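You operate a simulated robot arm through the tools that you are given. There is no shell and no other tool.

Carry out the task below with a simulated robot arm. There is one attempt and no reset: what you move stays moved.

## Task
Pack the bag that the box's label names, put its lid on and press it home.
Fine: the lid bears the same kit number; use the lid press; shut the drawer again.

It is judged by the outcome, as a careful person would: the job done as asked, and still so three seconds after it is handed in. It fails if anything else is knocked over, pushed out of place, dropped, spilled or broken. Lids that push on must go on centred and level and be pressed home; caps that screw on are set level and turned clockwise until they are tight.

## Robot
A 7-joint arm with a two-finger parallel gripper, fixed in place. Base frame: the origin is on the floor under the middle of its stand, x ahead of it, y to its left, z up. Lengths are in mm, angles in rad, forces in N, time in s.
It reaches about 1479 mm from its shoulder. Its first joint turns from -2.897 to 2.897 rad. Payload 4.4 kg.
The tool frame sits at the grasp point between the pads (the TCP): z along the fingers, y along the line on which they close. The tips reach 23 mm beyond it. The gripper opens to 94 mm. The fingers are 38 mm wide and 10 mm thick; the gripper's body (54 by 96 mm) begins 39 mm behind the TCP.
Orientation is told as [roll, pitch, yaw] about the base's x, y, z axes, in that order, counted from this pose: with the fingers straight down and closing along the base's y, the tool's x points along the base's -x, its y along +y and its z along -z.

## Interface
- The arm moves only by the tool play_rows. Its argument "motion" is one flat list of numbers, 7 for each row, row after row: the shift along the tool's x, y, z in units of 40 mm (1.0 is 40 mm), then the turn, a rotation vector about the tool's x, y, z in units of 6 degrees (1.0 is 6 degrees), then the opening, from 0 (shut) to 1 (fully open). In form: [dx, dy, dz, rx, ry, rz, jaw, dx, dy, dz, rx, ry, rz, jaw, ...]. A call has 1 to 20 rows; each row shifts and turns the commanded pose from where the row before left it, along the tool's axes as they then stand. A call with a number of a shift or a turn outside -1 to 1 is refused whole. A row lasts 0.2 s, in which the tool goes at most 50 mm and 0.15 rad; a call with a longer step from one row to the next is refused whole, and so is a gripper value outside its range. A pose out of reach is approached as far as the arm can. The call stops where the force on the tool passes 40 N (or 10 N more than at its start, if that is more) or the arm is blocked; 0.2 s more then pass. The fingers move at their own pace (about 72 mm/s each) and stop on an object; they squeeze with about 34 N. The grip force told is the motor's: it shows also when the fingers shut on nothing. Time passes only in rows, and 0.2 s behind the last, so rows that do not move let the fingers close. The reply holds the time, the measured pose of the TCP, the force on the tool along the base axes, the opening and the grip force, in the units named above and with some noise, with the torque about the TCP (base axes, N m) and any sound that the robot's microphone picked up.
- Cameras (640 x 400 px; columns grow to the right, rows downward): "scene" is fixed at [49, 498.9, 1361.3]; the picture's right is [0.11, -0.99, 0.00], its down [-0.33, -0.04, -0.94] and it looks along [0.94, 0.10, -0.33] (base axes); focal length 214 px, centre (320, 200). "wrist" rides on the gripper at [86, 16, -75] in the tool frame; the picture's right is [-0.18, 0.98, 0.00], its down [-0.58, -0.11, -0.81] and it looks along [-0.79, -0.15, 0.59] (tool axes); focal length 243 px, centre (320, 200). There is no depth. A picture from a camera that has moved, and an enlarged one, comes with that camera's place and axes in the base frame and with its lens.
- capture(camera): a new picture of that camera. No time passes.
- zoom(camera, box): a new picture of the part [left, top, right, bottom] of that camera's present view, enlarged. No time passes.
- finish_job(): hands the job in; it is judged then, once.

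Places have to be worked out from the pictures, the camera data and where the tool is seen. Open the gripper and draw the arm clear of the work before you hand the job in, unless the task says otherwise.

The tools are called after "Request:" by a JSON object that holds its "op" and its "data". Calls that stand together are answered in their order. play_rows: Moves the arm, as the interface text tells. Its arguments: {"type":"object","properties":{"motion":{"type":"array","items":{"type":"number"}}},"required":["motion"]} The other tools are called the same way: capture (camera) takes a picture; zoom (camera, box) takes an enlarged picture of a part of a camera's view; finish_job () hands the job in.

At the start:

```text
time: 0.0
tcp_pos: [412.6, 429.9, 1346.6]
tcp_rot: [0.001, 0.0, 0.001]
ft_force: [-1.0, 0.5, 0.6]
wrist_torque: [0.0, -0.02, 0.0]
width: 94.1
grasp_force: 0.0
```

scene: 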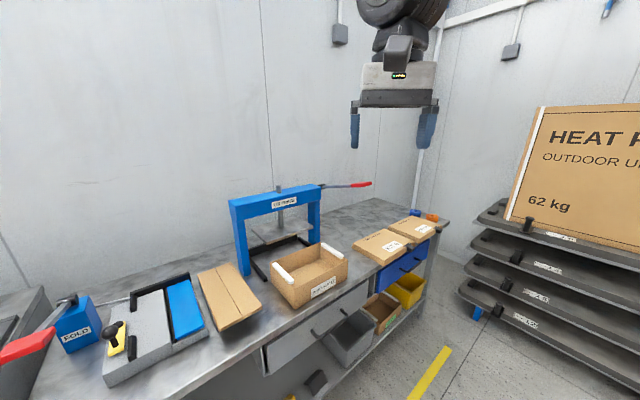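
wrist: 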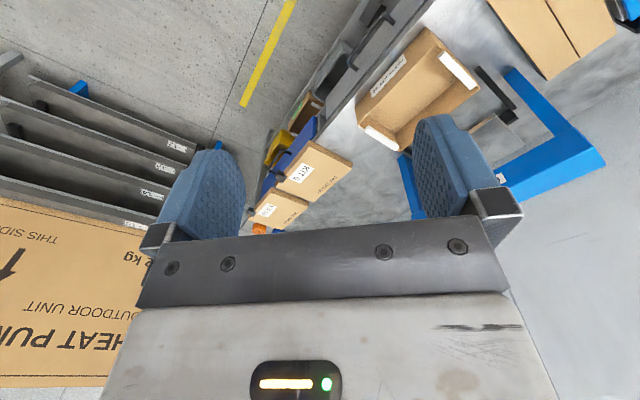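

The scene shows a bench with a box, a press, two lids and drawers. I'll zoom in to read the labels before I move.

Request:
{"op": "zoom", "data": {"camera": "scene", "box": [220, 170, 460, 320]}}

Request:
{"op": "zoom", "data": {"camera": "scene", "box": [340, 200, 460, 275]}}

Request:
{"op": "zoom", "data": {"camera": "scene", "box": [240, 230, 360, 305]}}

Request:
{"op": "zoom", "data": {"camera": "scene", "box": [240, 270, 440, 400]}}

Request:
{"op": "zoom", "data": {"camera": "wrist", "box": [240, 20, 480, 240]}}

```text
2.67 times, centred on (340, 245) of scene
camera zoom: at [49.0, 498.9, 1361.3], right [0.11, -0.99, 0.0], down [-0.33, -0.04, -0.94], along [0.94, 0.1, -0.33], focal length 572 px, centre (267, 80)
```

zoom: 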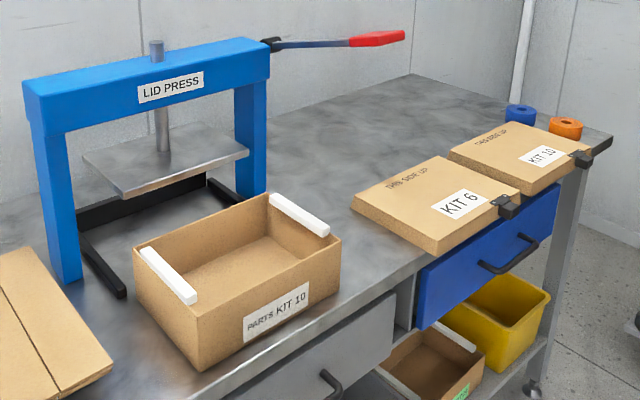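

```text
5.33 times, centred on (400, 238) of scene
camera zoom: at [49.0, 498.9, 1361.3], right [0.11, -0.99, 0.0], down [-0.33, -0.04, -0.94], along [0.94, 0.1, -0.33], focal length 1144 px, centre (-107, 0)
```

zoom: 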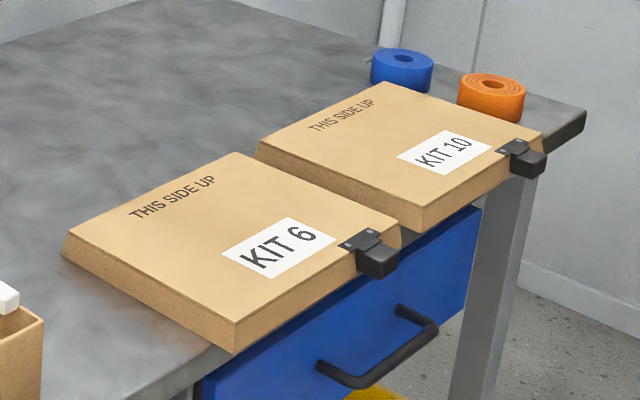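

```text
5.33 times, centred on (300, 268) of scene
camera zoom: at [49.0, 498.9, 1361.3], right [0.11, -0.99, 0.0], down [-0.33, -0.04, -0.94], along [0.94, 0.1, -0.33], focal length 1144 px, centre (427, -160)
```

zoom: 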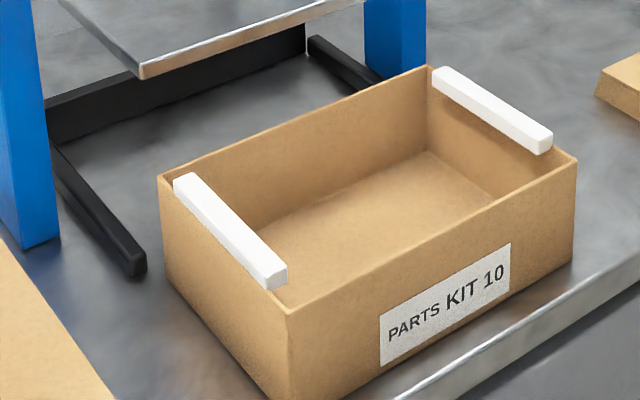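

```text
3.08 times, centred on (340, 335) of scene
camera zoom: at [49.0, 498.9, 1361.3], right [0.11, -0.99, 0.0], down [-0.33, -0.04, -0.94], along [0.94, 0.1, -0.33], focal length 660 px, centre (258, -215)
```

zoom: 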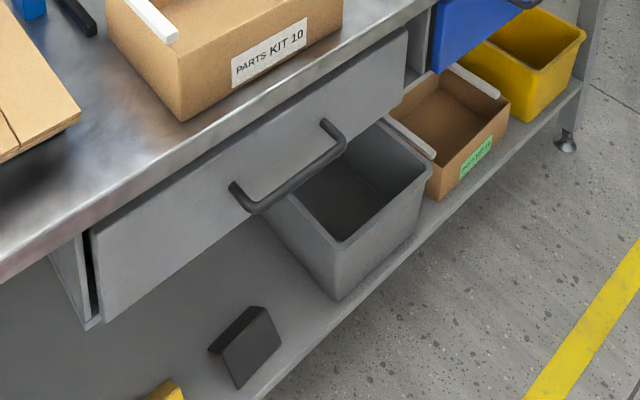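

```text
1.82 times, centred on (360, 130) of wrist
camera zoom: at [326.0, 448.7, 1422.0], right [0.18, 0.98, 0.0], down [0.58, -0.11, 0.81], along [0.79, -0.15, -0.59], focal length 441 px, centre (247, 327)
```

zoom: 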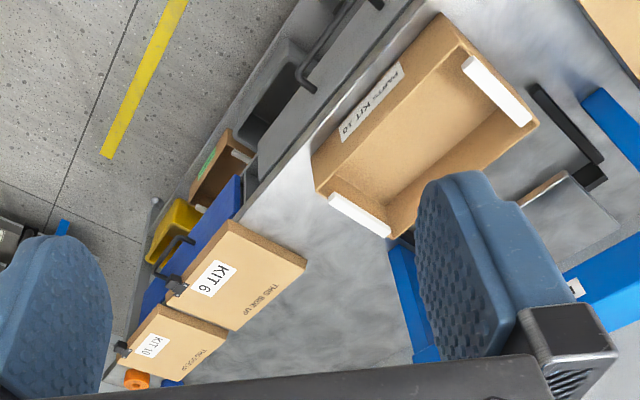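

The box on the bench reads "PARTS KIT 10", so I need the KIT 10 bag and the KIT 10 lid. From the picture the bench is turned about 39° from base x. I'll yaw the tool to match it so the wrist camera looks straight at the bench, then look again.

Request:
{"op": "play_rows", "data": {"motion": [0, 0, 0, 0, 0, -1, 1, 0, 0, 0, 0, 0, -1, 1, 0, 0, 0, 0, 0, -1, 1, 0, 0, 0, 0, 0, -1, 1, 0, 0, 0, 0, 0, -1, 1, 0, 0, 0, 0, 0, -1, 1, 0, 0, 0, 0, 0, -0.6, 1, 0, 0, 0, 0, 0, 0, 1]}}

Request:
{"op": "capture", "data": {"camera": "wrist"}}

Request:
{"op": "capture", "data": {"camera": "scene"}}

```text
time: 1.8
tcp_pos: [413.9, 430.8, 1347.5]
tcp_rot: [0.001, 0.001, 0.691]
ft_force: [-0.8, -0.5, 0.5]
wrist_torque: [0.0, 0.02, 0.0]
width: 94.1
grasp_force: 0.0
```

```text
taken
camera wrist: at [336.2, 390.0, 1421.5], right [-0.49, 0.87, 0.0], down [0.52, 0.29, 0.81], along [0.71, 0.39, -0.59], focal length 243 px, centre (320, 200)
```

wrist: 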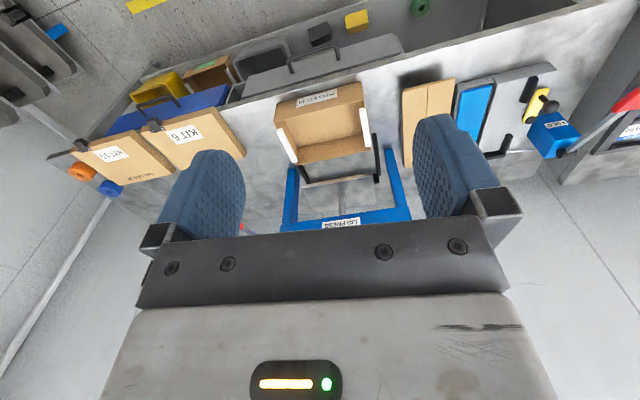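

```text
taken
```

scene: 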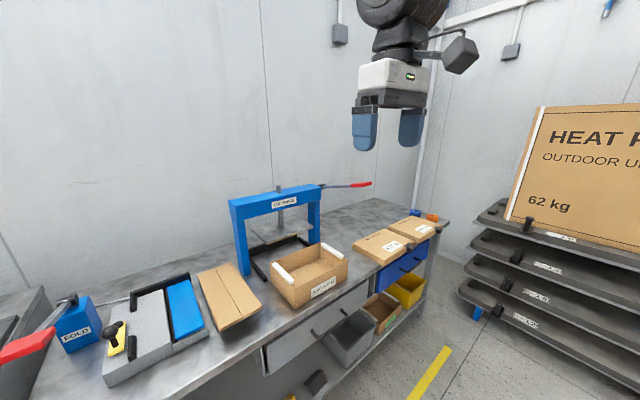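

Now the wrist camera sees the whole bench. I'll zoom in on the box, lids, press and drawers to measure them.

Request:
{"op": "zoom", "data": {"camera": "wrist", "box": [40, 50, 280, 200]}}

Request:
{"op": "zoom", "data": {"camera": "wrist", "box": [240, 40, 440, 240]}}

Request:
{"op": "zoom", "data": {"camera": "wrist", "box": [140, 0, 440, 110]}}

Request:
{"op": "zoom", "data": {"camera": "scene", "box": [220, 170, 380, 290]}}

```text
2.67 times, centred on (160, 125) of wrist
camera zoom: at [336.2, 390.0, 1421.5], right [-0.49, 0.87, 0.0], down [0.52, 0.29, 0.81], along [0.71, 0.39, -0.59], focal length 647 px, centre (747, 400)
```

zoom: 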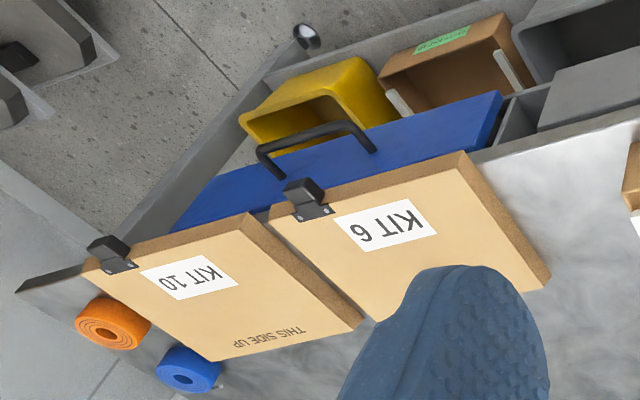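

```text
2.00 times, centred on (340, 140) of wrist
camera zoom: at [336.2, 390.0, 1421.5], right [-0.49, 0.87, 0.0], down [0.52, 0.29, 0.81], along [0.71, 0.39, -0.59], focal length 485 px, centre (280, 320)
```

zoom: 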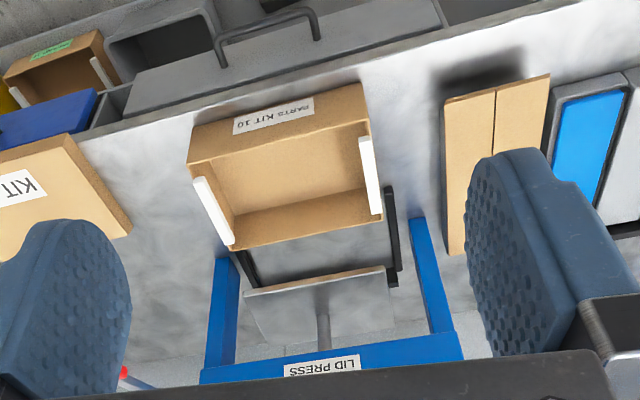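

```text
2.13 times, centred on (290, 55) of wrist
camera zoom: at [336.2, 390.0, 1421.5], right [-0.49, 0.87, 0.0], down [0.52, 0.29, 0.81], along [0.71, 0.39, -0.59], focal length 518 px, centre (384, 509)
```

zoom: 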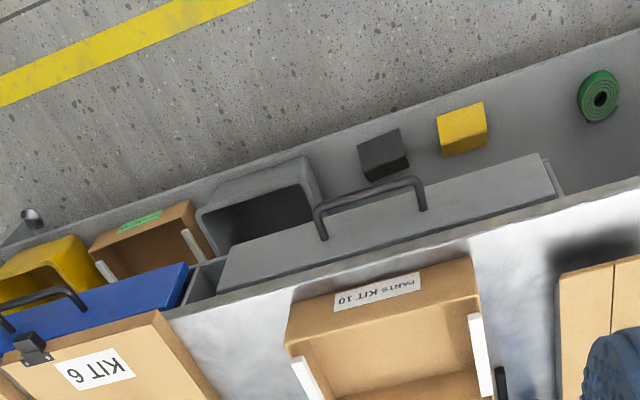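

```text
3.33 times, centred on (300, 230) of scene
camera zoom: at [49.0, 498.9, 1361.3], right [0.11, -0.99, 0.0], down [-0.33, -0.04, -0.94], along [0.94, 0.1, -0.33], focal length 715 px, centre (387, 100)
```

zoom: 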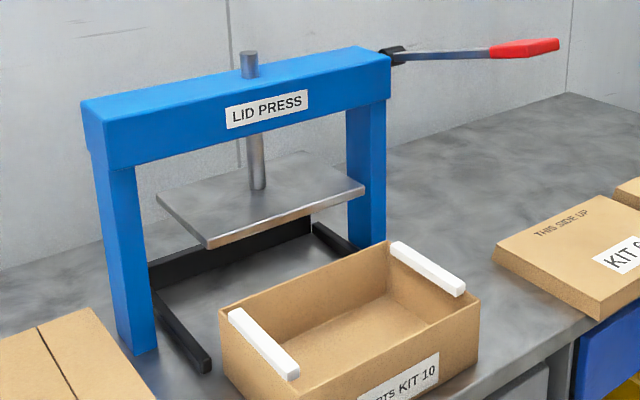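

The bench edge still looks turned about 5° more than the tool, so I'll yaw a bit further. I'll also lower the tool in front of the bench, clear of everything, to view the drawers and box up close.

Request:
{"op": "play_rows", "data": {"motion": [0, 0, 1, 0, 0, -0.85, 1, 0, 0, 1, 0, 0, 0, 1, 0, 0, 1, 0, 0, 0, 1, 0, 0, 1, 0, 0, 0, 1, 0, 0, 1, 0, 0, 0, 1, 0, 0, 1, 0, 0, 0, 1, 0, 0, 0, 0, 0, 0, 1]}}

Request:
{"op": "capture", "data": {"camera": "wrist"}}

Request:
{"op": "zoom", "data": {"camera": "wrist", "box": [120, 0, 440, 200]}}

```text
time: 3.4
tcp_pos: [413.4, 431.5, 1106.7]
tcp_rot: [0.0, 0.0, 0.779]
ft_force: [-0.1, 0.0, -0.1]
wrist_torque: [-0.02, -0.01, 0.03]
width: 93.8
grasp_force: 0.1
```

```text
taken
camera wrist: at [340.0, 383.8, 1181.1], right [-0.56, 0.83, 0.0], down [0.49, 0.33, 0.81], along [0.67, 0.45, -0.59], focal length 243 px, centre (320, 200)
```

wrist: 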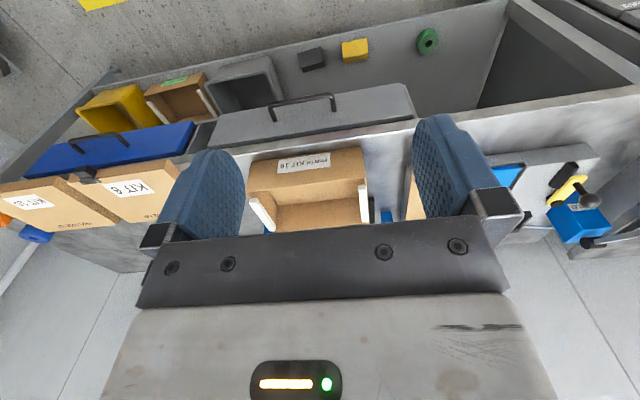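

```text
2.00 times, centred on (280, 100) of wrist
camera zoom: at [340.0, 383.8, 1181.1], right [-0.56, 0.83, 0.0], down [0.49, 0.33, 0.81], along [0.67, 0.45, -0.59], focal length 485 px, centre (400, 400)
```

zoom: 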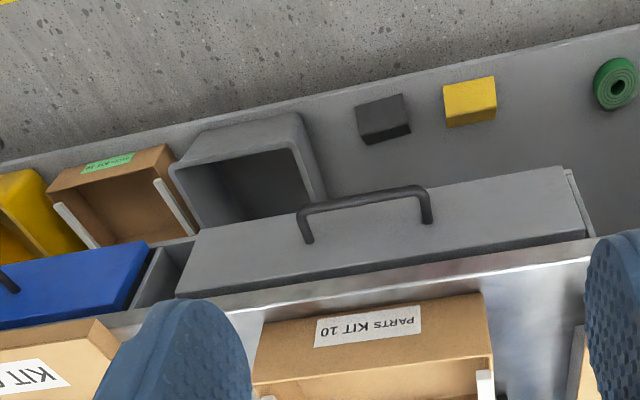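

I'll zoom in further on the bench edge, drawer fronts and handles to measure them precisely.

Request:
{"op": "zoom", "data": {"camera": "wrist", "box": [200, 70, 440, 220]}}

Request:
{"op": "zoom", "data": {"camera": "wrist", "box": [0, 60, 240, 250]}}

Request:
{"op": "zoom", "data": {"camera": "scene", "box": [250, 260, 410, 390]}}

```text
2.67 times, centred on (320, 145) of wrist
camera zoom: at [340.0, 383.8, 1181.1], right [-0.56, 0.83, 0.0], down [0.49, 0.33, 0.81], along [0.67, 0.45, -0.59], focal length 647 px, centre (320, 347)
```

zoom: 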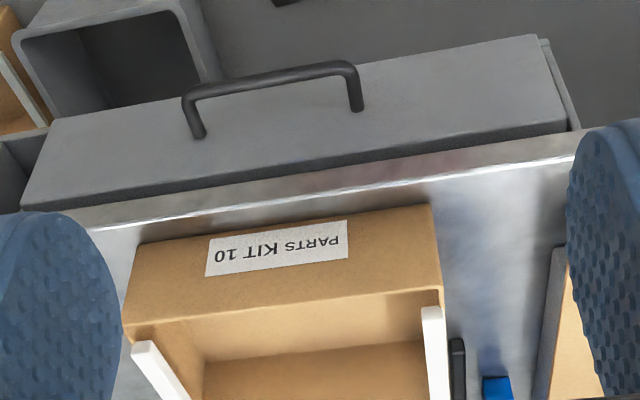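

```text
2.11 times, centred on (120, 155) of wrist
camera zoom: at [340.0, 383.8, 1181.1], right [-0.56, 0.83, 0.0], down [0.49, 0.33, 0.81], along [0.67, 0.45, -0.59], focal length 511 px, centre (741, 295)
```

zoom: 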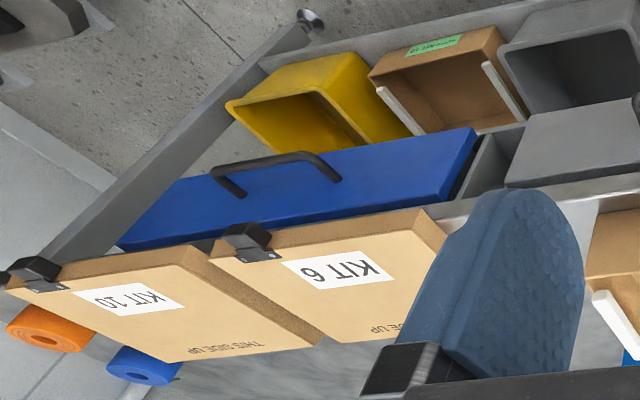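

```text
3.08 times, centred on (330, 325) of scene
camera zoom: at [49.0, 498.9, 1361.3], right [0.11, -0.99, 0.0], down [-0.33, -0.04, -0.94], along [0.94, 0.1, -0.33], focal length 660 px, centre (289, -185)
```

zoom: 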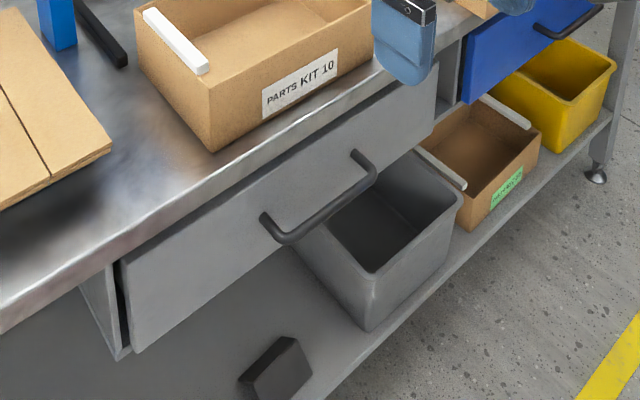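

The bench comes out at about 45° to base x, which matches yaw 0.785. I'll move lower in front of the drawers to triangulate the handle and the bench height.

Request:
{"op": "play_rows", "data": {"motion": [0, 0, 1, 0, 0, -0.06, 1, 0, 0, 1, 0, 0, 0, 1, 0, 0, 1, 0, 0, 0, 1, 0, 0, 1, 0, 0, 0, 1, 0.5, 0, 0.5, 0, 0, 0, 1, 0, 0, 0, 0, 0, 0, 1]}}

Request:
{"op": "capture", "data": {"camera": "wrist"}}

Request:
{"op": "zoom", "data": {"camera": "wrist", "box": [160, 20, 480, 220]}}

Request:
{"op": "zoom", "data": {"camera": "wrist", "box": [0, 20, 240, 220]}}

```text
time: 4.8
tcp_pos: [397.4, 414.6, 924.6]
tcp_rot: [0.0, 0.0, 0.786]
ft_force: [-0.8, -0.1, 0.3]
wrist_torque: [0.01, 0.01, -0.01]
width: 94.1
grasp_force: 0.1
```

```text
taken
camera wrist: at [324.5, 366.2, 1000.0], right [-0.57, 0.82, 0.0], down [0.49, 0.33, 0.81], along [0.67, 0.46, -0.59], focal length 243 px, centre (320, 200)
```

wrist: 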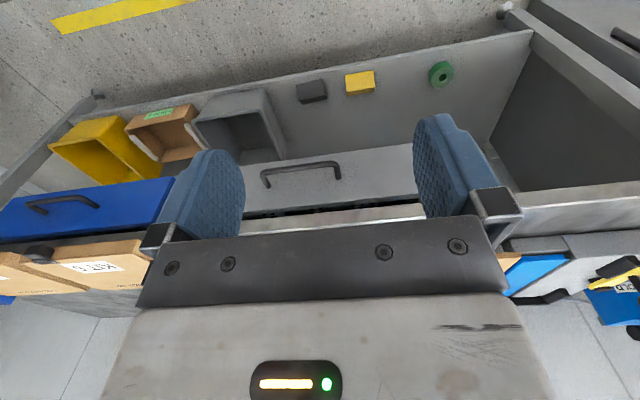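

```text
2.00 times, centred on (320, 120) of wrist
camera zoom: at [324.5, 366.2, 1000.0], right [-0.57, 0.82, 0.0], down [0.49, 0.33, 0.81], along [0.67, 0.46, -0.59], focal length 485 px, centre (320, 360)
```

zoom: 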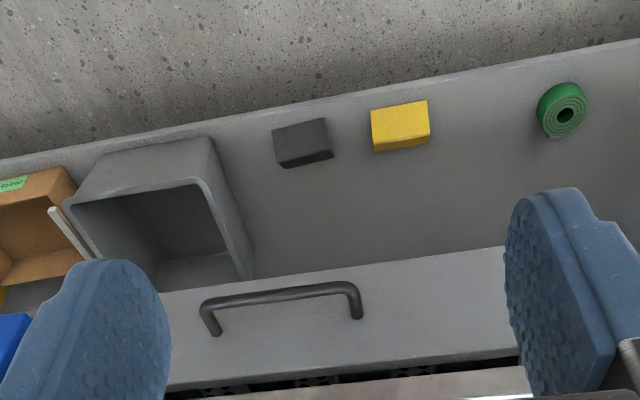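

```text
2.00 times, centred on (120, 120) of wrist
camera zoom: at [324.5, 366.2, 1000.0], right [-0.57, 0.82, 0.0], down [0.49, 0.33, 0.81], along [0.67, 0.46, -0.59], focal length 485 px, centre (720, 360)
```

zoom: 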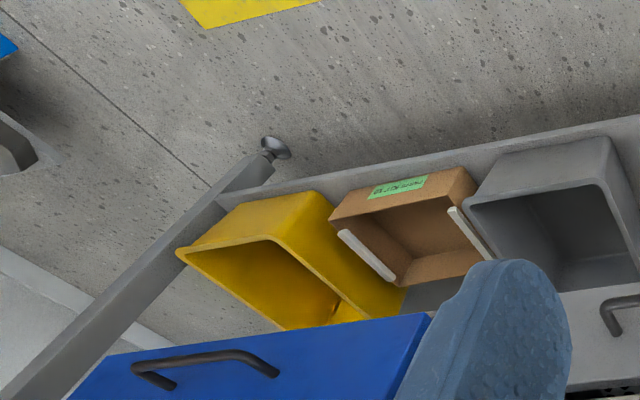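

There's a gap between the grey drawer front and the bench lip, with something visible inside. I'll zoom in on it.

Request:
{"op": "zoom", "data": {"camera": "wrist", "box": [230, 150, 430, 240]}}

Request:
{"op": "zoom", "data": {"camera": "wrist", "box": [0, 160, 240, 300]}}

```text
3.20 times, centred on (330, 195) of wrist
camera zoom: at [324.5, 366.2, 1000.0], right [-0.57, 0.82, 0.0], down [0.49, 0.33, 0.81], along [0.67, 0.46, -0.59], focal length 776 px, centre (288, 216)
```

zoom: 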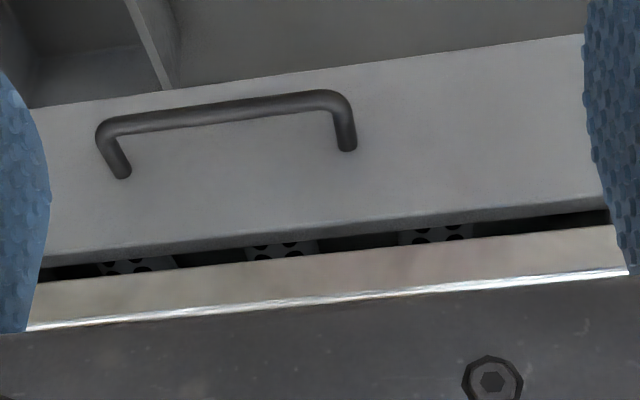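

```text
2.67 times, centred on (120, 230) of wrist
camera zoom: at [324.5, 366.2, 1000.0], right [-0.57, 0.82, 0.0], down [0.49, 0.33, 0.81], along [0.67, 0.46, -0.59], focal length 647 px, centre (853, 120)
```

zoom: 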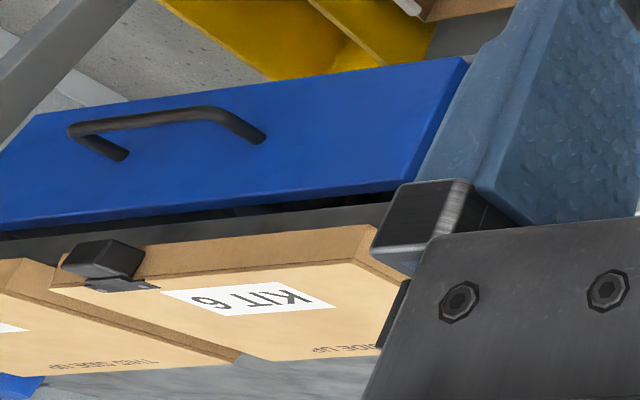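

Three dotted items show inside the grey drawer, so the bags are most likely there. I put its handle bar centre near base (609, 518, 692), 136 mm long and about 40 mm off the drawer face, with the bench top near z≈799. I'll tilt the tool 45° forward, narrow the jaw and come up in front of the handle.

Request:
{"op": "play_rows", "data": {"motion": [0, 0, 0, 0, -0.9375, 0, 0.36, 0, 0, 0, 0, -0.9375, 0, 0.36, 0, 0, 0, 0, -0.9375, 0, 0.36, 0, 0, 0, 0, -0.9375, 0, 0.36, 0, 0, 0, 0, -0.9375, 0, 0.36, 0, 0, 0, 0, -0.9375, 0, 0.36, 0, 0, 0, 0, -0.9375, 0, 0.36, 0, 0, 0, 0, -0.9375, 0, 0.36, 0.03, -0.317, 0.89, 0, 0, 0, 0.36, 0.03, -0.317, 0.89, 0, 0, 0, 0.36, 0.03, -0.317, 0.89, 0, 0, 0, 0.36, 0.03, -0.317, 0.89, 0, 0, 0, 0.36, 0.03, -0.317, 0.89, 0, 0, 0, 0.36, 0, 0, 0, 0, 0, 0, 0.36]}}

Request:
{"op": "capture", "data": {"camera": "wrist"}}

Request:
{"op": "capture", "data": {"camera": "scene"}}

```text
time: 7.8
tcp_pos: [529.7, 459.8, 797.8]
tcp_rot: [-0.002, -0.784, 0.786]
ft_force: [0.2, 0.7, -0.6]
wrist_torque: [-0.02, -0.02, -0.01]
width: 33.6
grasp_force: 0.1
```

```text
taken
camera wrist: at [436.9, 392.4, 789.0], right [-0.6, 0.79, 0.13], down [-0.04, -0.19, 0.98], along [0.8, 0.59, 0.14], focal length 243 px, centre (320, 200)
```

wrist: 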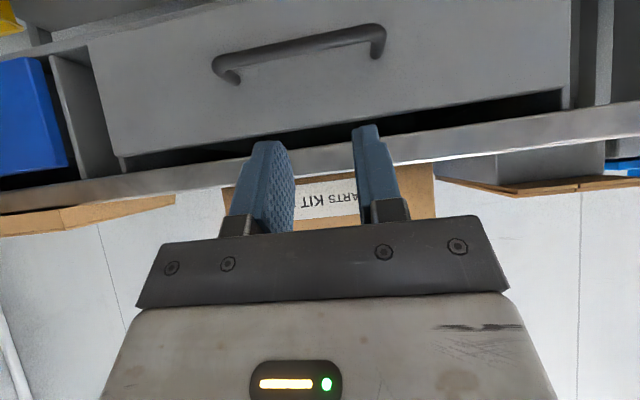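

```text
taken
```

scene: 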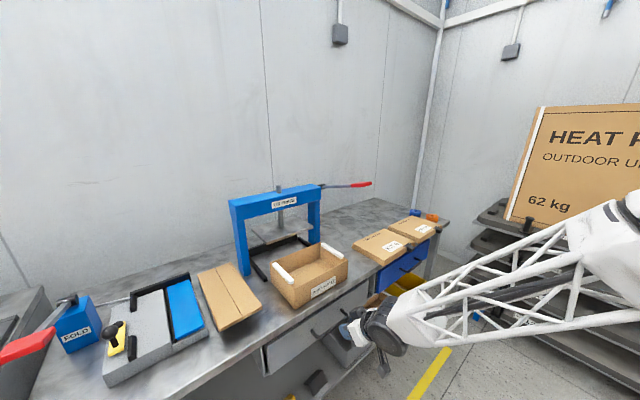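

The fingers close along the bar's length here, so I need to roll 90° about the tool axis. I'll do that at this standoff and then check.

Request:
{"op": "play_rows", "data": {"motion": [0, 0, 0, 0, 0, 1, 0.36, 0, 0, 0, 0, 0, 1, 0.36, 0, 0, 0, 0, 0, 1, 0.36, 0, 0, 0, 0, 0, 1, 0.36, 0, 0, 0, 0, 0, 1, 0.36, 0, 0, 0, 0, 0, 1, 0.36, 0, 0, 0, 0, 0, 1, 0.36, 0, 0, 0, 0, 0, 1, 0.36, 0, 0, 0, 0, 0, 1, 0.36, 0, 0, 0, 0, 0, 1, 0.36, 0, 0, 0, 0, 0, 1, 0.36, 0, 0, 0, 0, 0, 1, 0.36, 0, 0, 0, 0, 0, 1, 0.36, 0, 0, 0, 0, 0, 1, 0.36, 0, 0, 0, 0, 0, 1, 0.36, 0, 0, 0, 0, 0, 0, 0.36]}}

Request:
{"op": "capture", "data": {"camera": "wrist"}}

Request:
{"op": "capture", "data": {"camera": "scene"}}

```text
time: 11.2
tcp_pos: [531.1, 457.5, 798.1]
tcp_rot: [0.785, 0.0, -0.786]
ft_force: [0.2, 0.3, -0.2]
wrist_torque: [0.0, 0.0, -0.02]
width: 33.9
grasp_force: 0.0
```

```text
taken
camera wrist: at [439.6, 491.7, 861.7], right [0.62, 0.36, 0.69], down [-0.05, -0.87, 0.49], along [0.78, -0.34, -0.52], focal length 243 px, centre (320, 200)
```

wrist: 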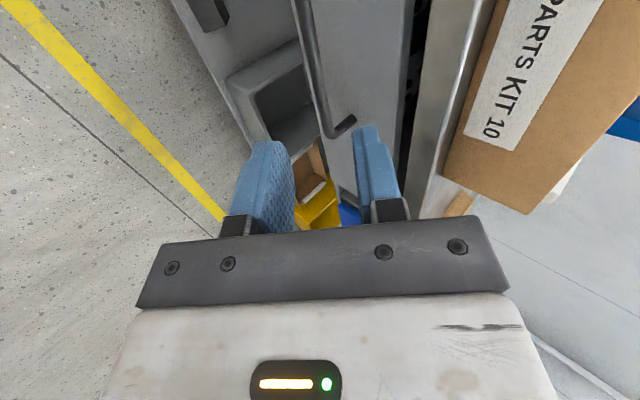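

```text
taken
```

scene: 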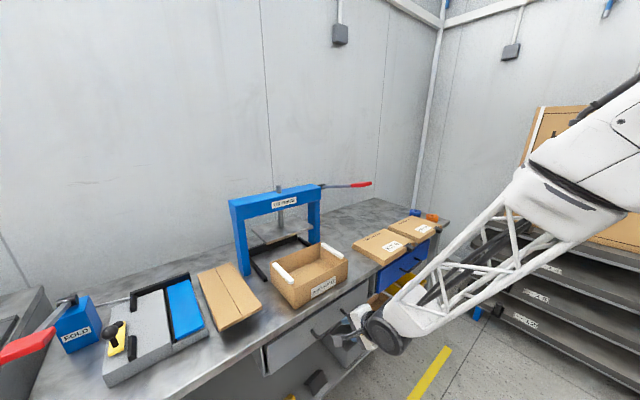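

The gripper now straddles the bar's plane. I'll go in along the tool axis so the bar ends up just past the TCP between the pads.

Request:
{"op": "play_rows", "data": {"motion": [-0.08, -0.025, 0.7, 0, 0, 0, 0.36, -0.08, -0.025, 0.7, 0, 0, 0, 0.36, -0.08, -0.025, 0.6, 0, 0, 0, 0.36, -0.08, -0.025, 0.5, 0, 0, 0, 0.36, -0.08, -0.025, 0.4, 0, 0, 0, 0.36, 0, 0, 0.2, 0, 0, 0, 0.36, 0, 0, 0, 0, 0, 0, 0.36]}}

Request:
{"op": "capture", "data": {"camera": "wrist"}}

Request:
{"op": "zoom", "data": {"camera": "scene", "box": [270, 270, 410, 370]}}

```text
time: 12.8
tcp_pos: [600.4, 505.1, 706.0]
tcp_rot: [0.786, -0.001, -0.786]
ft_force: [0.9, 0.8, -0.7]
wrist_torque: [0.01, 0.02, 0.02]
width: 33.5
grasp_force: 0.0
```

```text
taken
camera wrist: at [510.2, 539.0, 770.0], right [0.62, 0.36, 0.69], down [-0.05, -0.87, 0.49], along [0.78, -0.34, -0.52], focal length 243 px, centre (320, 200)
```

wrist: 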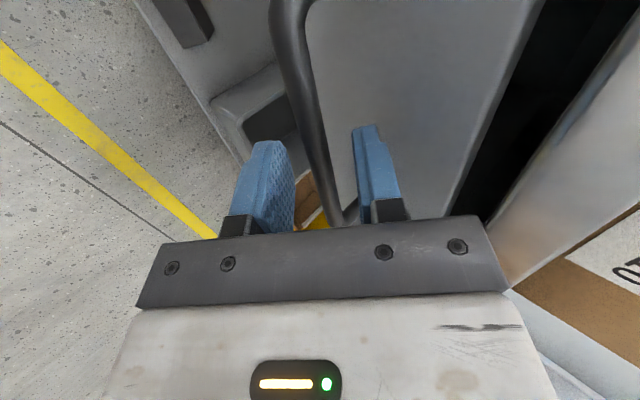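

```text
4.00 times, centred on (340, 320) of scene
camera zoom: at [49.0, 498.9, 1361.3], right [0.11, -0.99, 0.0], down [-0.33, -0.04, -0.94], along [0.94, 0.1, -0.33], focal length 858 px, centre (240, -280)
```

zoom: 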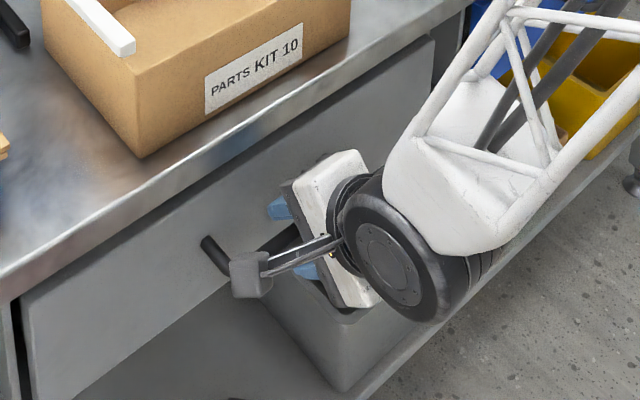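

By my numbers the bar sits about 20 mm past the TCP, near the fingertips. I'll advance 11 mm more and close on it.

Request:
{"op": "play_rows", "data": {"motion": [0, 0, 0.15, 0, 0, 0, 0.36, 0, 0, 0.13, 0, 0, 0, 0.36, 0, 0, 0, 0, 0, 0, 0.36, 0, 0, 0, 0, 0, 0, 0.0, 0, 0, 0, 0, 0, 0, 0.0, 0, 0, 0, 0, 0, 0, 0.0]}}

Request:
{"op": "capture", "data": {"camera": "wrist"}}

```text
time: 14.2
tcp_pos: [605.3, 512.5, 697.6]
tcp_rot: [0.784, 0.001, -0.784]
ft_force: [2.6, -0.4, 0.7]
wrist_torque: [-0.76, -0.81, 1.34]
width: 12.1
grasp_force: 44.5
```

```text
taken
camera wrist: at [515.5, 545.1, 762.0], right [0.62, 0.36, 0.69], down [-0.05, -0.87, 0.49], along [0.78, -0.34, -0.52], focal length 243 px, centre (320, 200)
```

wrist: 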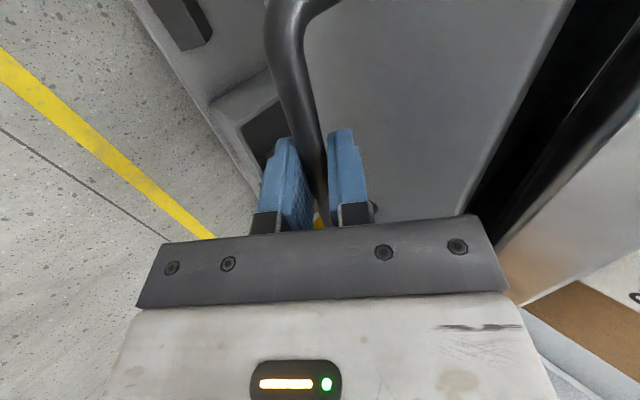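

The jaw reads 12.1 mm, so I have the bar. I'll pull the drawer straight out toward the robot, slowly, and watch the force.

Request:
{"op": "play_rows", "data": {"motion": [0, -0.25, -0.25, 0, 0, 0, 0, 0, -0.35, -0.35, 0, 0, 0, 0, 0, -0.35, -0.35, 0, 0, 0, 0, 0, -0.35, -0.35, 0, 0, 0, 0, 0, -0.35, -0.35, 0, 0, 0, 0, 0, -0.35, -0.35, 0, 0, 0, 0, 0, -0.35, -0.35, 0, 0, 0, 0, 0, 0, 0, 0, 0, 0, 0]}}

Request:
{"op": "capture", "data": {"camera": "scene"}}

Request:
{"op": "capture", "data": {"camera": "wrist"}}

```text
time: 16.0
tcp_pos: [510.1, 416.3, 697.6]
tcp_rot: [0.785, -0.001, -0.784]
ft_force: [-6.4, 5.5, -1.1]
wrist_torque: [-0.87, -0.94, 1.16]
width: 12.0
grasp_force: 44.2
```

```text
taken
```

scene: 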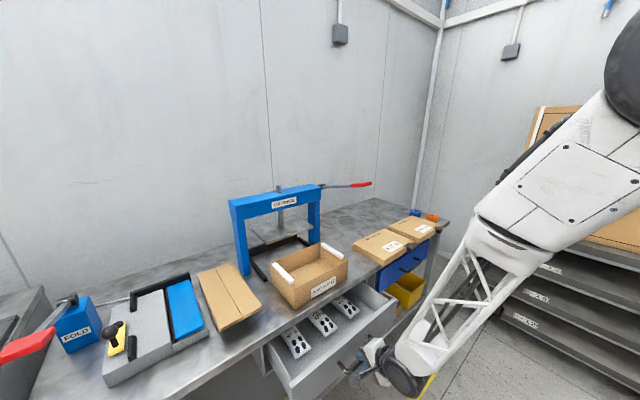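

```text
taken
camera wrist: at [420.5, 450.1, 762.1], right [0.62, 0.36, 0.69], down [-0.05, -0.87, 0.49], along [0.78, -0.34, -0.52], focal length 243 px, centre (320, 200)
```

wrist: 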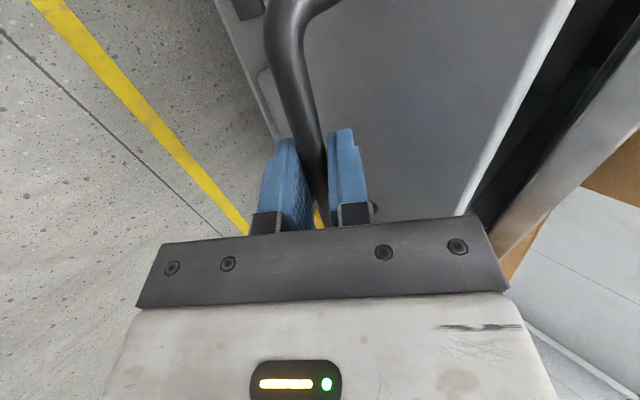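

The drawer has opened about 135 mm and three bags show inside. I'll zoom in to read their labels.

Request:
{"op": "zoom", "data": {"camera": "scene", "box": [260, 280, 400, 380]}}

Request:
{"op": "zoom", "data": {"camera": "scene", "box": [275, 285, 365, 360]}}

```text
4.00 times, centred on (330, 330) of scene
camera zoom: at [49.0, 498.9, 1361.3], right [0.11, -0.99, 0.0], down [-0.33, -0.04, -0.94], along [0.94, 0.1, -0.33], focal length 858 px, centre (280, -320)
```

zoom: 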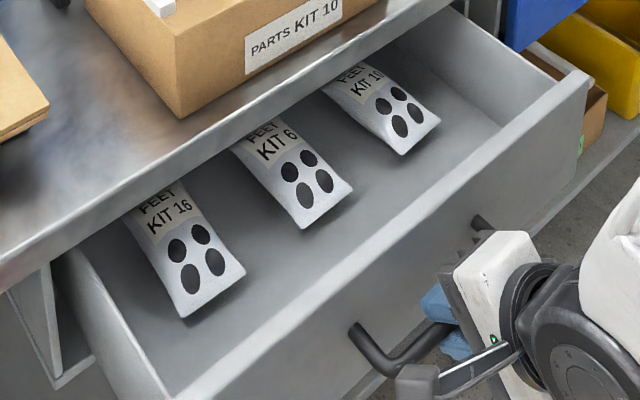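

```text
5.33 times, centred on (320, 322) of scene
camera zoom: at [49.0, 498.9, 1361.3], right [0.11, -0.99, 0.0], down [-0.33, -0.04, -0.94], along [0.94, 0.1, -0.33], focal length 1144 px, centre (320, -453)
```

zoom: 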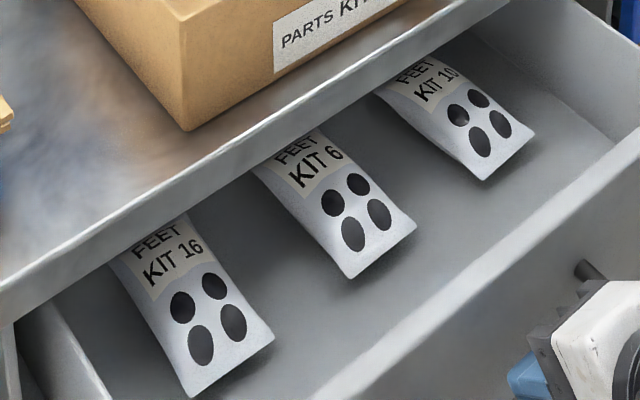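

The bags read KIT 16, KIT 6 and KIT 10, and KIT 10 is the rightmost. I'll pull the drawer out further so the whole bag clears the bench edge.

Request:
{"op": "play_rows", "data": {"motion": [0, -0.25, -0.25, 0, 0, 0, 0, 0, -0.3, -0.3, 0, 0, 0, 0, 0, -0.3, -0.3, 0, 0, 0, 0, 0, -0.3, -0.3, 0, 0, 0, 0, 0, -0.3, -0.3, 0, 0, 0, 0, 0, -0.2, -0.2, 0, 0, 0, 0, 0, 0, 0, 0, 0, 0, 0]}}

Request:
{"op": "capture", "data": {"camera": "scene"}}

Request:
{"op": "zoom", "data": {"camera": "scene", "box": [250, 280, 410, 400]}}

```text
time: 17.0
tcp_pos: [466.3, 372.9, 697.1]
tcp_rot: [0.787, 0.002, -0.789]
ft_force: [12.8, -11.3, -2.5]
wrist_torque: [-0.96, -0.99, 1.09]
width: 11.9
grasp_force: 45.1
stopped in row 5: the force on the tool passed its limit at 43 N (the readings are from after the stop); the commanded pose is now the measured one
```

```text
taken
```

scene: 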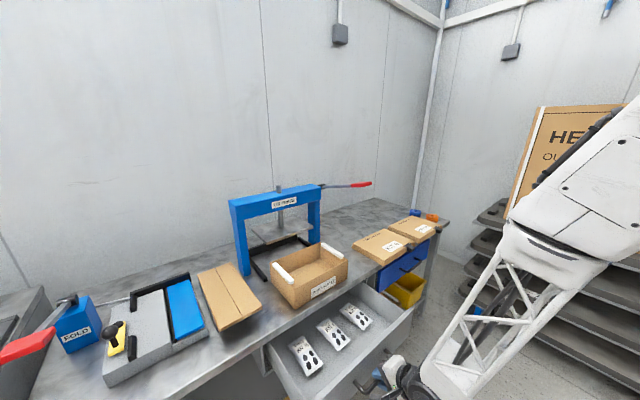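

```text
3.33 times, centred on (330, 340) of scene
camera zoom: at [49.0, 498.9, 1361.3], right [0.11, -0.99, 0.0], down [-0.33, -0.04, -0.94], along [0.94, 0.1, -0.33], focal length 715 px, centre (287, -267)
```

zoom: 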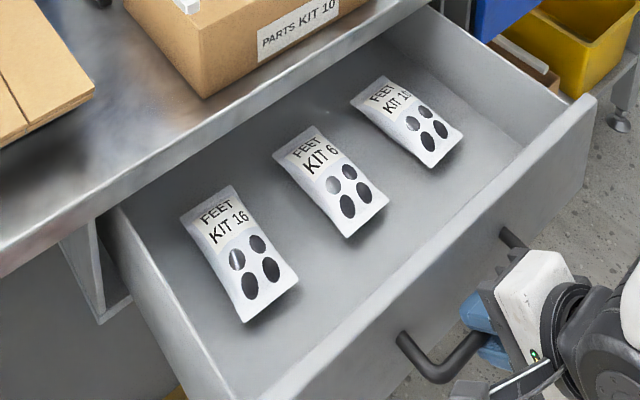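

The drawer is at its stop after about 197 mm, and the KIT 10 bag is fully exposed around base (706, 429). I'll open the jaw, back off along the tool axis, rise, and start rolling back so the camera faces the bench.

Request:
{"op": "play_rows", "data": {"motion": [0, 0, 0, 0, 0, 0, 0.36, 0, 0, 0, 0, 0, 0, 0.36, 0, 0, -0.6, 0, 0, 0, 0.36, 0, 0, -0.9, 0, 0, 0, 0.36, 0, 0, -0.9, 0, 0, 0, 0.36, 0, 0.7, -0.7, 0, 0, 0, 0.36, 0, 0.7, -0.7, 0, 0, 0, 0.36, 0, 0.7, -0.7, 0, 0, 0, 0.36, 0, 0.7, -0.7, 0, 0, 0, 0.36, 0, 0.7, -0.7, 0, 0, 0, 0.36, 0, 0, 0, 0, 0, -1, 0.36, 0, 0, 0, 0, 0, -1, 0.36, 0, 0, 0, 0, 0, -1, 0.36, 0, 0, 0, 0, 0, -1, 0.36, 0, 0, 0, 0, 0, -1, 0.36, 0, 0, 0, 0, 0, -1, 0.36]}}

Request:
{"op": "capture", "data": {"camera": "scene"}}

```text
time: 20.4
tcp_pos: [418.9, 324.0, 964.4]
tcp_rot: [0.68, -0.429, -0.313]
ft_force: [0.8, -0.6, -0.3]
wrist_torque: [0.01, -0.03, -0.02]
width: 34.0
grasp_force: 0.1
```

```text
taken
```

scene: 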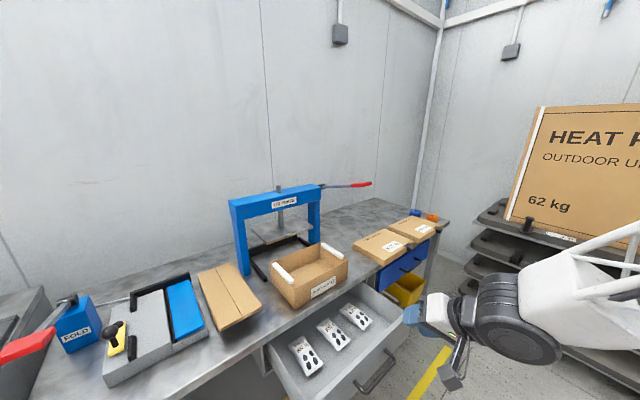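

The handle is free and the drawer stayed open. I'll finish rolling back, then bring the tool upright with the jaw open.

Request:
{"op": "play_rows", "data": {"motion": [0, 0, 0, 0, 0, -1, 1, 0, 0, 0, 0, 0, -1, 1, 0, 0, 0, 0, 0, -1, 1, 0, 0, 0, 0, 0, -1, 1, 0, 0, 0, 0, 0, -1, 1, 0, 0, 0, 0, 0, -1, 1, 0, 0, 0, 0, 0, -1, 1, 0, 0, 0, 0, 0, -1, 1, 0, 0, 0, 0, 0, -1, 1, 0, 0, 0, 0, 0.9375, 0, 1, 0, 0, 0, 0, 0.9375, 0, 1, 0, 0, 0, 0, 0.9375, 0, 1, 0, 0, 0, 0, 0.9375, 0, 1, 0, 0, 0, 0, 0.9375, 0, 1, 0, 0, 0, 0, 0.9375, 0, 1, 0, 0, 0, 0, 0.9375, 0, 1, 0, 0, 0, 0, 0.9375, 0, 1, 0, 0, 0, 0, 0, 0, 1]}}

Request:
{"op": "capture", "data": {"camera": "wrist"}}

Request:
{"op": "capture", "data": {"camera": "scene"}}

```text
time: 24.2
tcp_pos: [415.7, 329.0, 963.7]
tcp_rot: [0.025, -0.394, 0.791]
ft_force: [0.2, 0.6, -0.1]
wrist_torque: [-0.01, 0.03, 0.0]
width: 94.1
grasp_force: 0.1
out of reach, approached as far as the arm can: row 12, 15, 16, 17
```

```text
taken
camera wrist: at [328.8, 263.3, 999.9], right [-0.58, 0.81, 0.09], down [0.25, 0.07, 0.97], along [0.77, 0.59, -0.24], focal length 243 px, centre (320, 200)
```

wrist: 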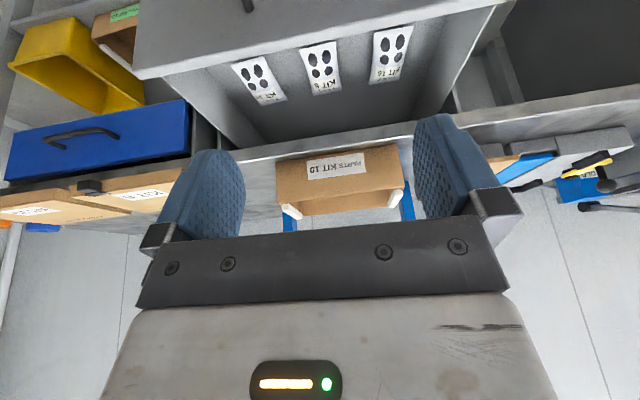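

```text
taken
```

scene: 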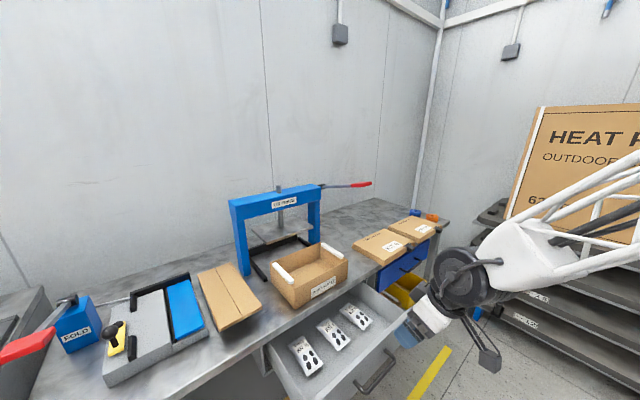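

The arm can't come fully upright this close in and has stopped at about 22° of tilt. I'll move forward and up over the bench edge and see what orientation that gives.

Request:
{"op": "play_rows", "data": {"motion": [-0.8, 0, -0.5, 0, 0, 0, 1, -0.8, 0, -0.5, 0, 0, 0, 1, -0.8, 0, -0.5, 0, 0, 0, 1, -0.8, 0, -0.5, 0, 0, 0, 1, 0, 0, 0, 0, 0, 0, 1]}}

Request:
{"op": "capture", "data": {"camera": "wrist"}}

```text
time: 25.4
tcp_pos: [480.6, 390.2, 1048.0]
tcp_rot: [0.089, -0.493, 0.798]
ft_force: [-1.0, 0.2, -0.1]
wrist_torque: [0.01, -0.05, -0.03]
width: 94.0
grasp_force: 0.1
out of reach, approached as far as the arm can: row 1, 2, 3
```

```text
taken
camera wrist: at [393.8, 319.0, 1072.4], right [-0.62, 0.77, 0.16], down [0.22, -0.03, 0.97], along [0.76, 0.64, -0.16], focal length 243 px, centre (320, 200)
```

wrist: 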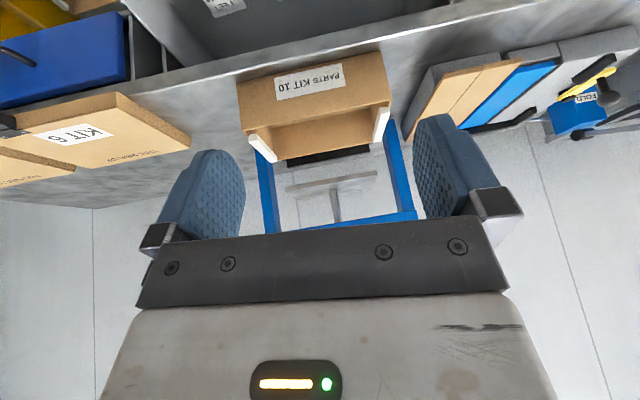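

The orientation drifted to about 28° of tilt, so the arm is probably near a joint limit. With more room now, I'll try turning upright in place.

Request:
{"op": "play_rows", "data": {"motion": [0, 0, 0, 0, 0.9, 0, 1, 0, 0, 0, 0, 0.9, 0, 1, 0, 0, 0, 0, 0.9, 0, 1, 0, 0, 0, 0, 0.9, 0, 1, 0, 0, 0, 0, 0, 0, 1]}}

Request:
{"op": "capture", "data": {"camera": "scene"}}

```text
time: 26.6
tcp_pos: [479.9, 391.6, 1045.3]
tcp_rot: [0.085, -0.353, 0.813]
ft_force: [0.1, -0.2, 0.7]
wrist_torque: [0.0, 0.01, 0.01]
width: 94.0
grasp_force: 0.0
out of reach, approached as far as the arm can: row 3, 4
```

```text
taken
```

scene: 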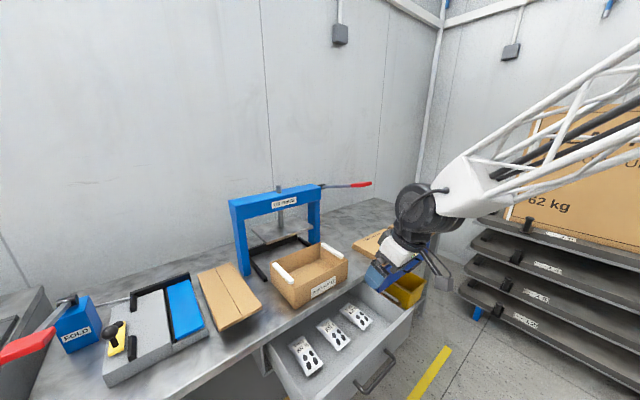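

The tilt is now about 20° and limited again. I'll rise about 160 mm and retry, since the wrist has more freedom higher up.

Request:
{"op": "play_rows", "data": {"motion": [-0.35, 0, -0.93, 0, 0, 0, 1, -0.35, 0, -0.93, 0, 0, 0, 1, -0.35, 0, -0.93, 0, 0, 0, 1, -0.35, 0, -0.93, 0, 0, 0, 1, 0, 0, 0, 0, 0.9, 0, 1, 0, 0, 0, 0, 0.9, 0, 1, 0, 0, 0, 0, 0.9, 0, 1, 0, 0, 0, 0, 0, 0, 1]}}

Request:
{"op": "capture", "data": {"camera": "scene"}}

```text
time: 28.4
tcp_pos: [489.5, 377.2, 1076.6]
tcp_rot: [0.09, -0.354, 0.81]
ft_force: [-0.5, 0.4, 0.4]
wrist_torque: [-0.02, -0.02, 0.01]
width: 93.8
grasp_force: 0.3
out of reach, approached as far as the arm can: row 1, 2, 3, 4, 5, 6, 7
```

```text
taken
```

scene: 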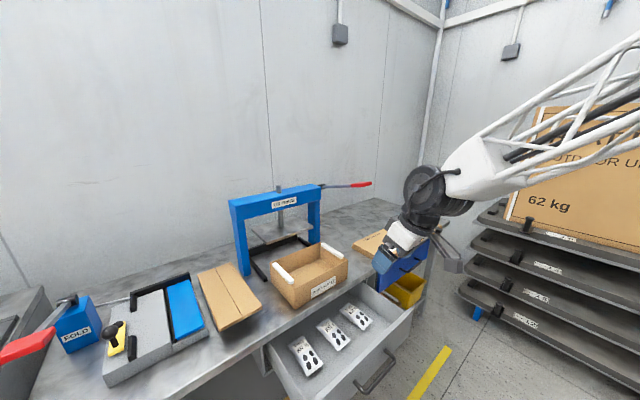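

The arm barely moved, so the elbow is probably folded tight. I'll move outward and right, toward the space above the KIT 10 bag, to unfold it.

Request:
{"op": "play_rows", "data": {"motion": [-0.51, -0.72, 0.19, 0, 0, 0, 1, -0.51, -0.72, 0.19, 0, 0, 0, 1, -0.51, -0.72, 0.19, 0, 0, 0, 1, -0.51, -0.72, 0.19, 0, 0, 0, 1, 0, 0, 0, 0, 0, 0, 1]}}

Request:
{"op": "capture", "data": {"camera": "scene"}}

Request:
{"op": "capture", "data": {"camera": "wrist"}}

```text
time: 29.6
tcp_pos: [632.0, 365.8, 1066.3]
tcp_rot: [0.088, -0.354, 0.81]
ft_force: [0.7, 0.3, 0.0]
wrist_torque: [0.0, -0.02, 0.01]
width: 94.0
grasp_force: 0.0
```

```text
taken
```

scene: 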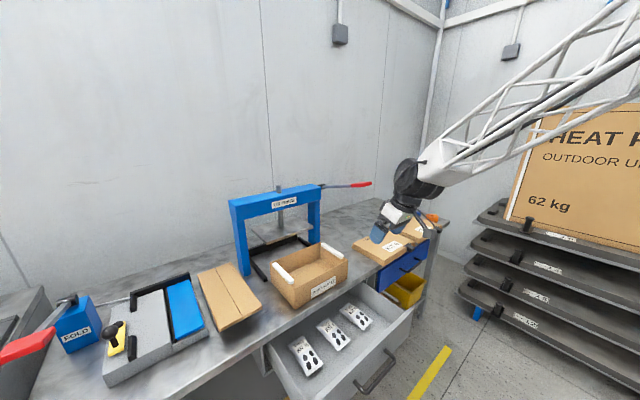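

```text
taken
camera wrist: at [549.9, 296.4, 1107.4], right [-0.61, 0.78, 0.15], down [0.32, 0.07, 0.95], along [0.73, 0.62, -0.29], focal length 243 px, centre (320, 200)
```

wrist: 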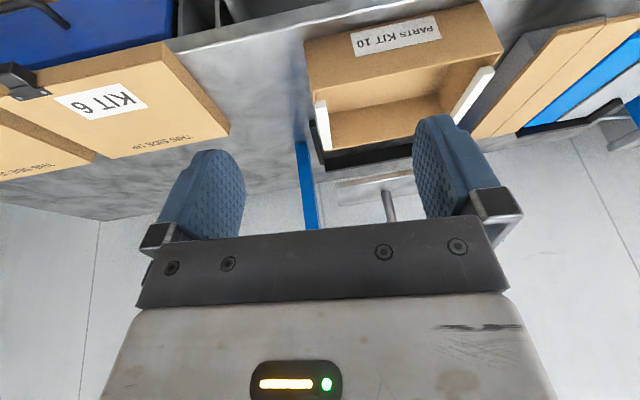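

Free movement is back. I'll now turn upright: about +20° about tool y, with small corrections about x and z.

Request:
{"op": "play_rows", "data": {"motion": [0, 0, 0, 0.21, 0.85, 0.06, 1, 0, 0, 0, 0.21, 0.85, 0.06, 1, 0, 0, 0, 0.21, 0.85, 0.06, 1, 0, 0, 0, 0.21, 0.85, 0.06, 1, 0, 0, 0, 0, 0, 0, 1]}}

Request:
{"op": "capture", "data": {"camera": "wrist"}}

Request:
{"op": "zoom", "data": {"camera": "wrist", "box": [0, 0, 240, 160]}}

```text
time: 30.8
tcp_pos: [631.3, 367.1, 1065.5]
tcp_rot: [0.08, -0.309, 0.812]
ft_force: [0.6, 0.0, 0.0]
wrist_torque: [-0.01, 0.0, -0.03]
width: 94.1
grasp_force: 0.1
out of reach, approached as far as the arm can: row 2, 3, 4
```

```text
taken
camera wrist: at [550.6, 298.5, 1111.6], right [-0.61, 0.78, 0.13], down [0.34, 0.11, 0.93], along [0.72, 0.61, -0.33], focal length 243 px, centre (320, 200)
```

wrist: 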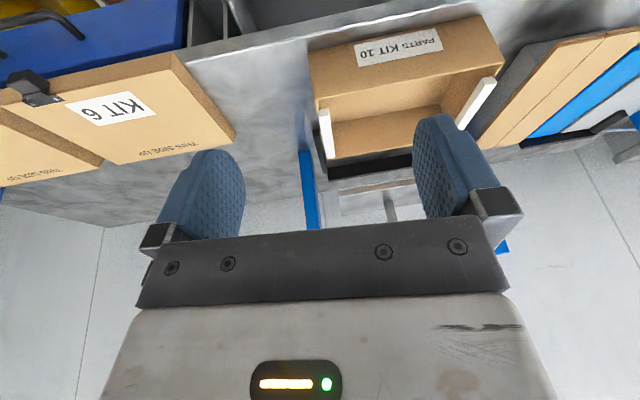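

```text
2.50 times, centred on (120, 80) of wrist
camera zoom: at [550.6, 298.5, 1111.6], right [-0.61, 0.78, 0.13], down [0.34, 0.11, 0.93], along [0.72, 0.61, -0.33], focal length 606 px, centre (820, 500)
```

zoom: 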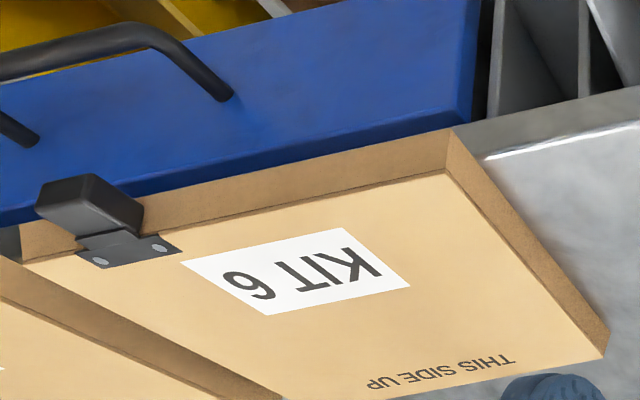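

It's still limited at about 18° of tilt. I'll test whether the last joint is the cause by yawing a little while trying to come upright.

Request:
{"op": "play_rows", "data": {"motion": [0, 0, 0, 0, 0, 1, 1, 0, 0, 0, 0, 0, 1, 1, 0, 0, 0, 0, 0, 1, 1, 0, 0, 0, 0, 0.9, 0, 1, 0, 0, 0, 0, 0.9, 0, 1, 0, 0, 0, 0, 0, 0, 1]}}

```text
time: 32.2
tcp_pos: [629.8, 365.6, 1055.8]
tcp_rot: [0.176, -0.225, 0.494]
ft_force: [0.2, 0.4, -0.3]
wrist_torque: [0.0, 0.03, 0.02]
width: 93.9
grasp_force: 0.0
out of reach, approached as far as the arm can: row 4, 5
```

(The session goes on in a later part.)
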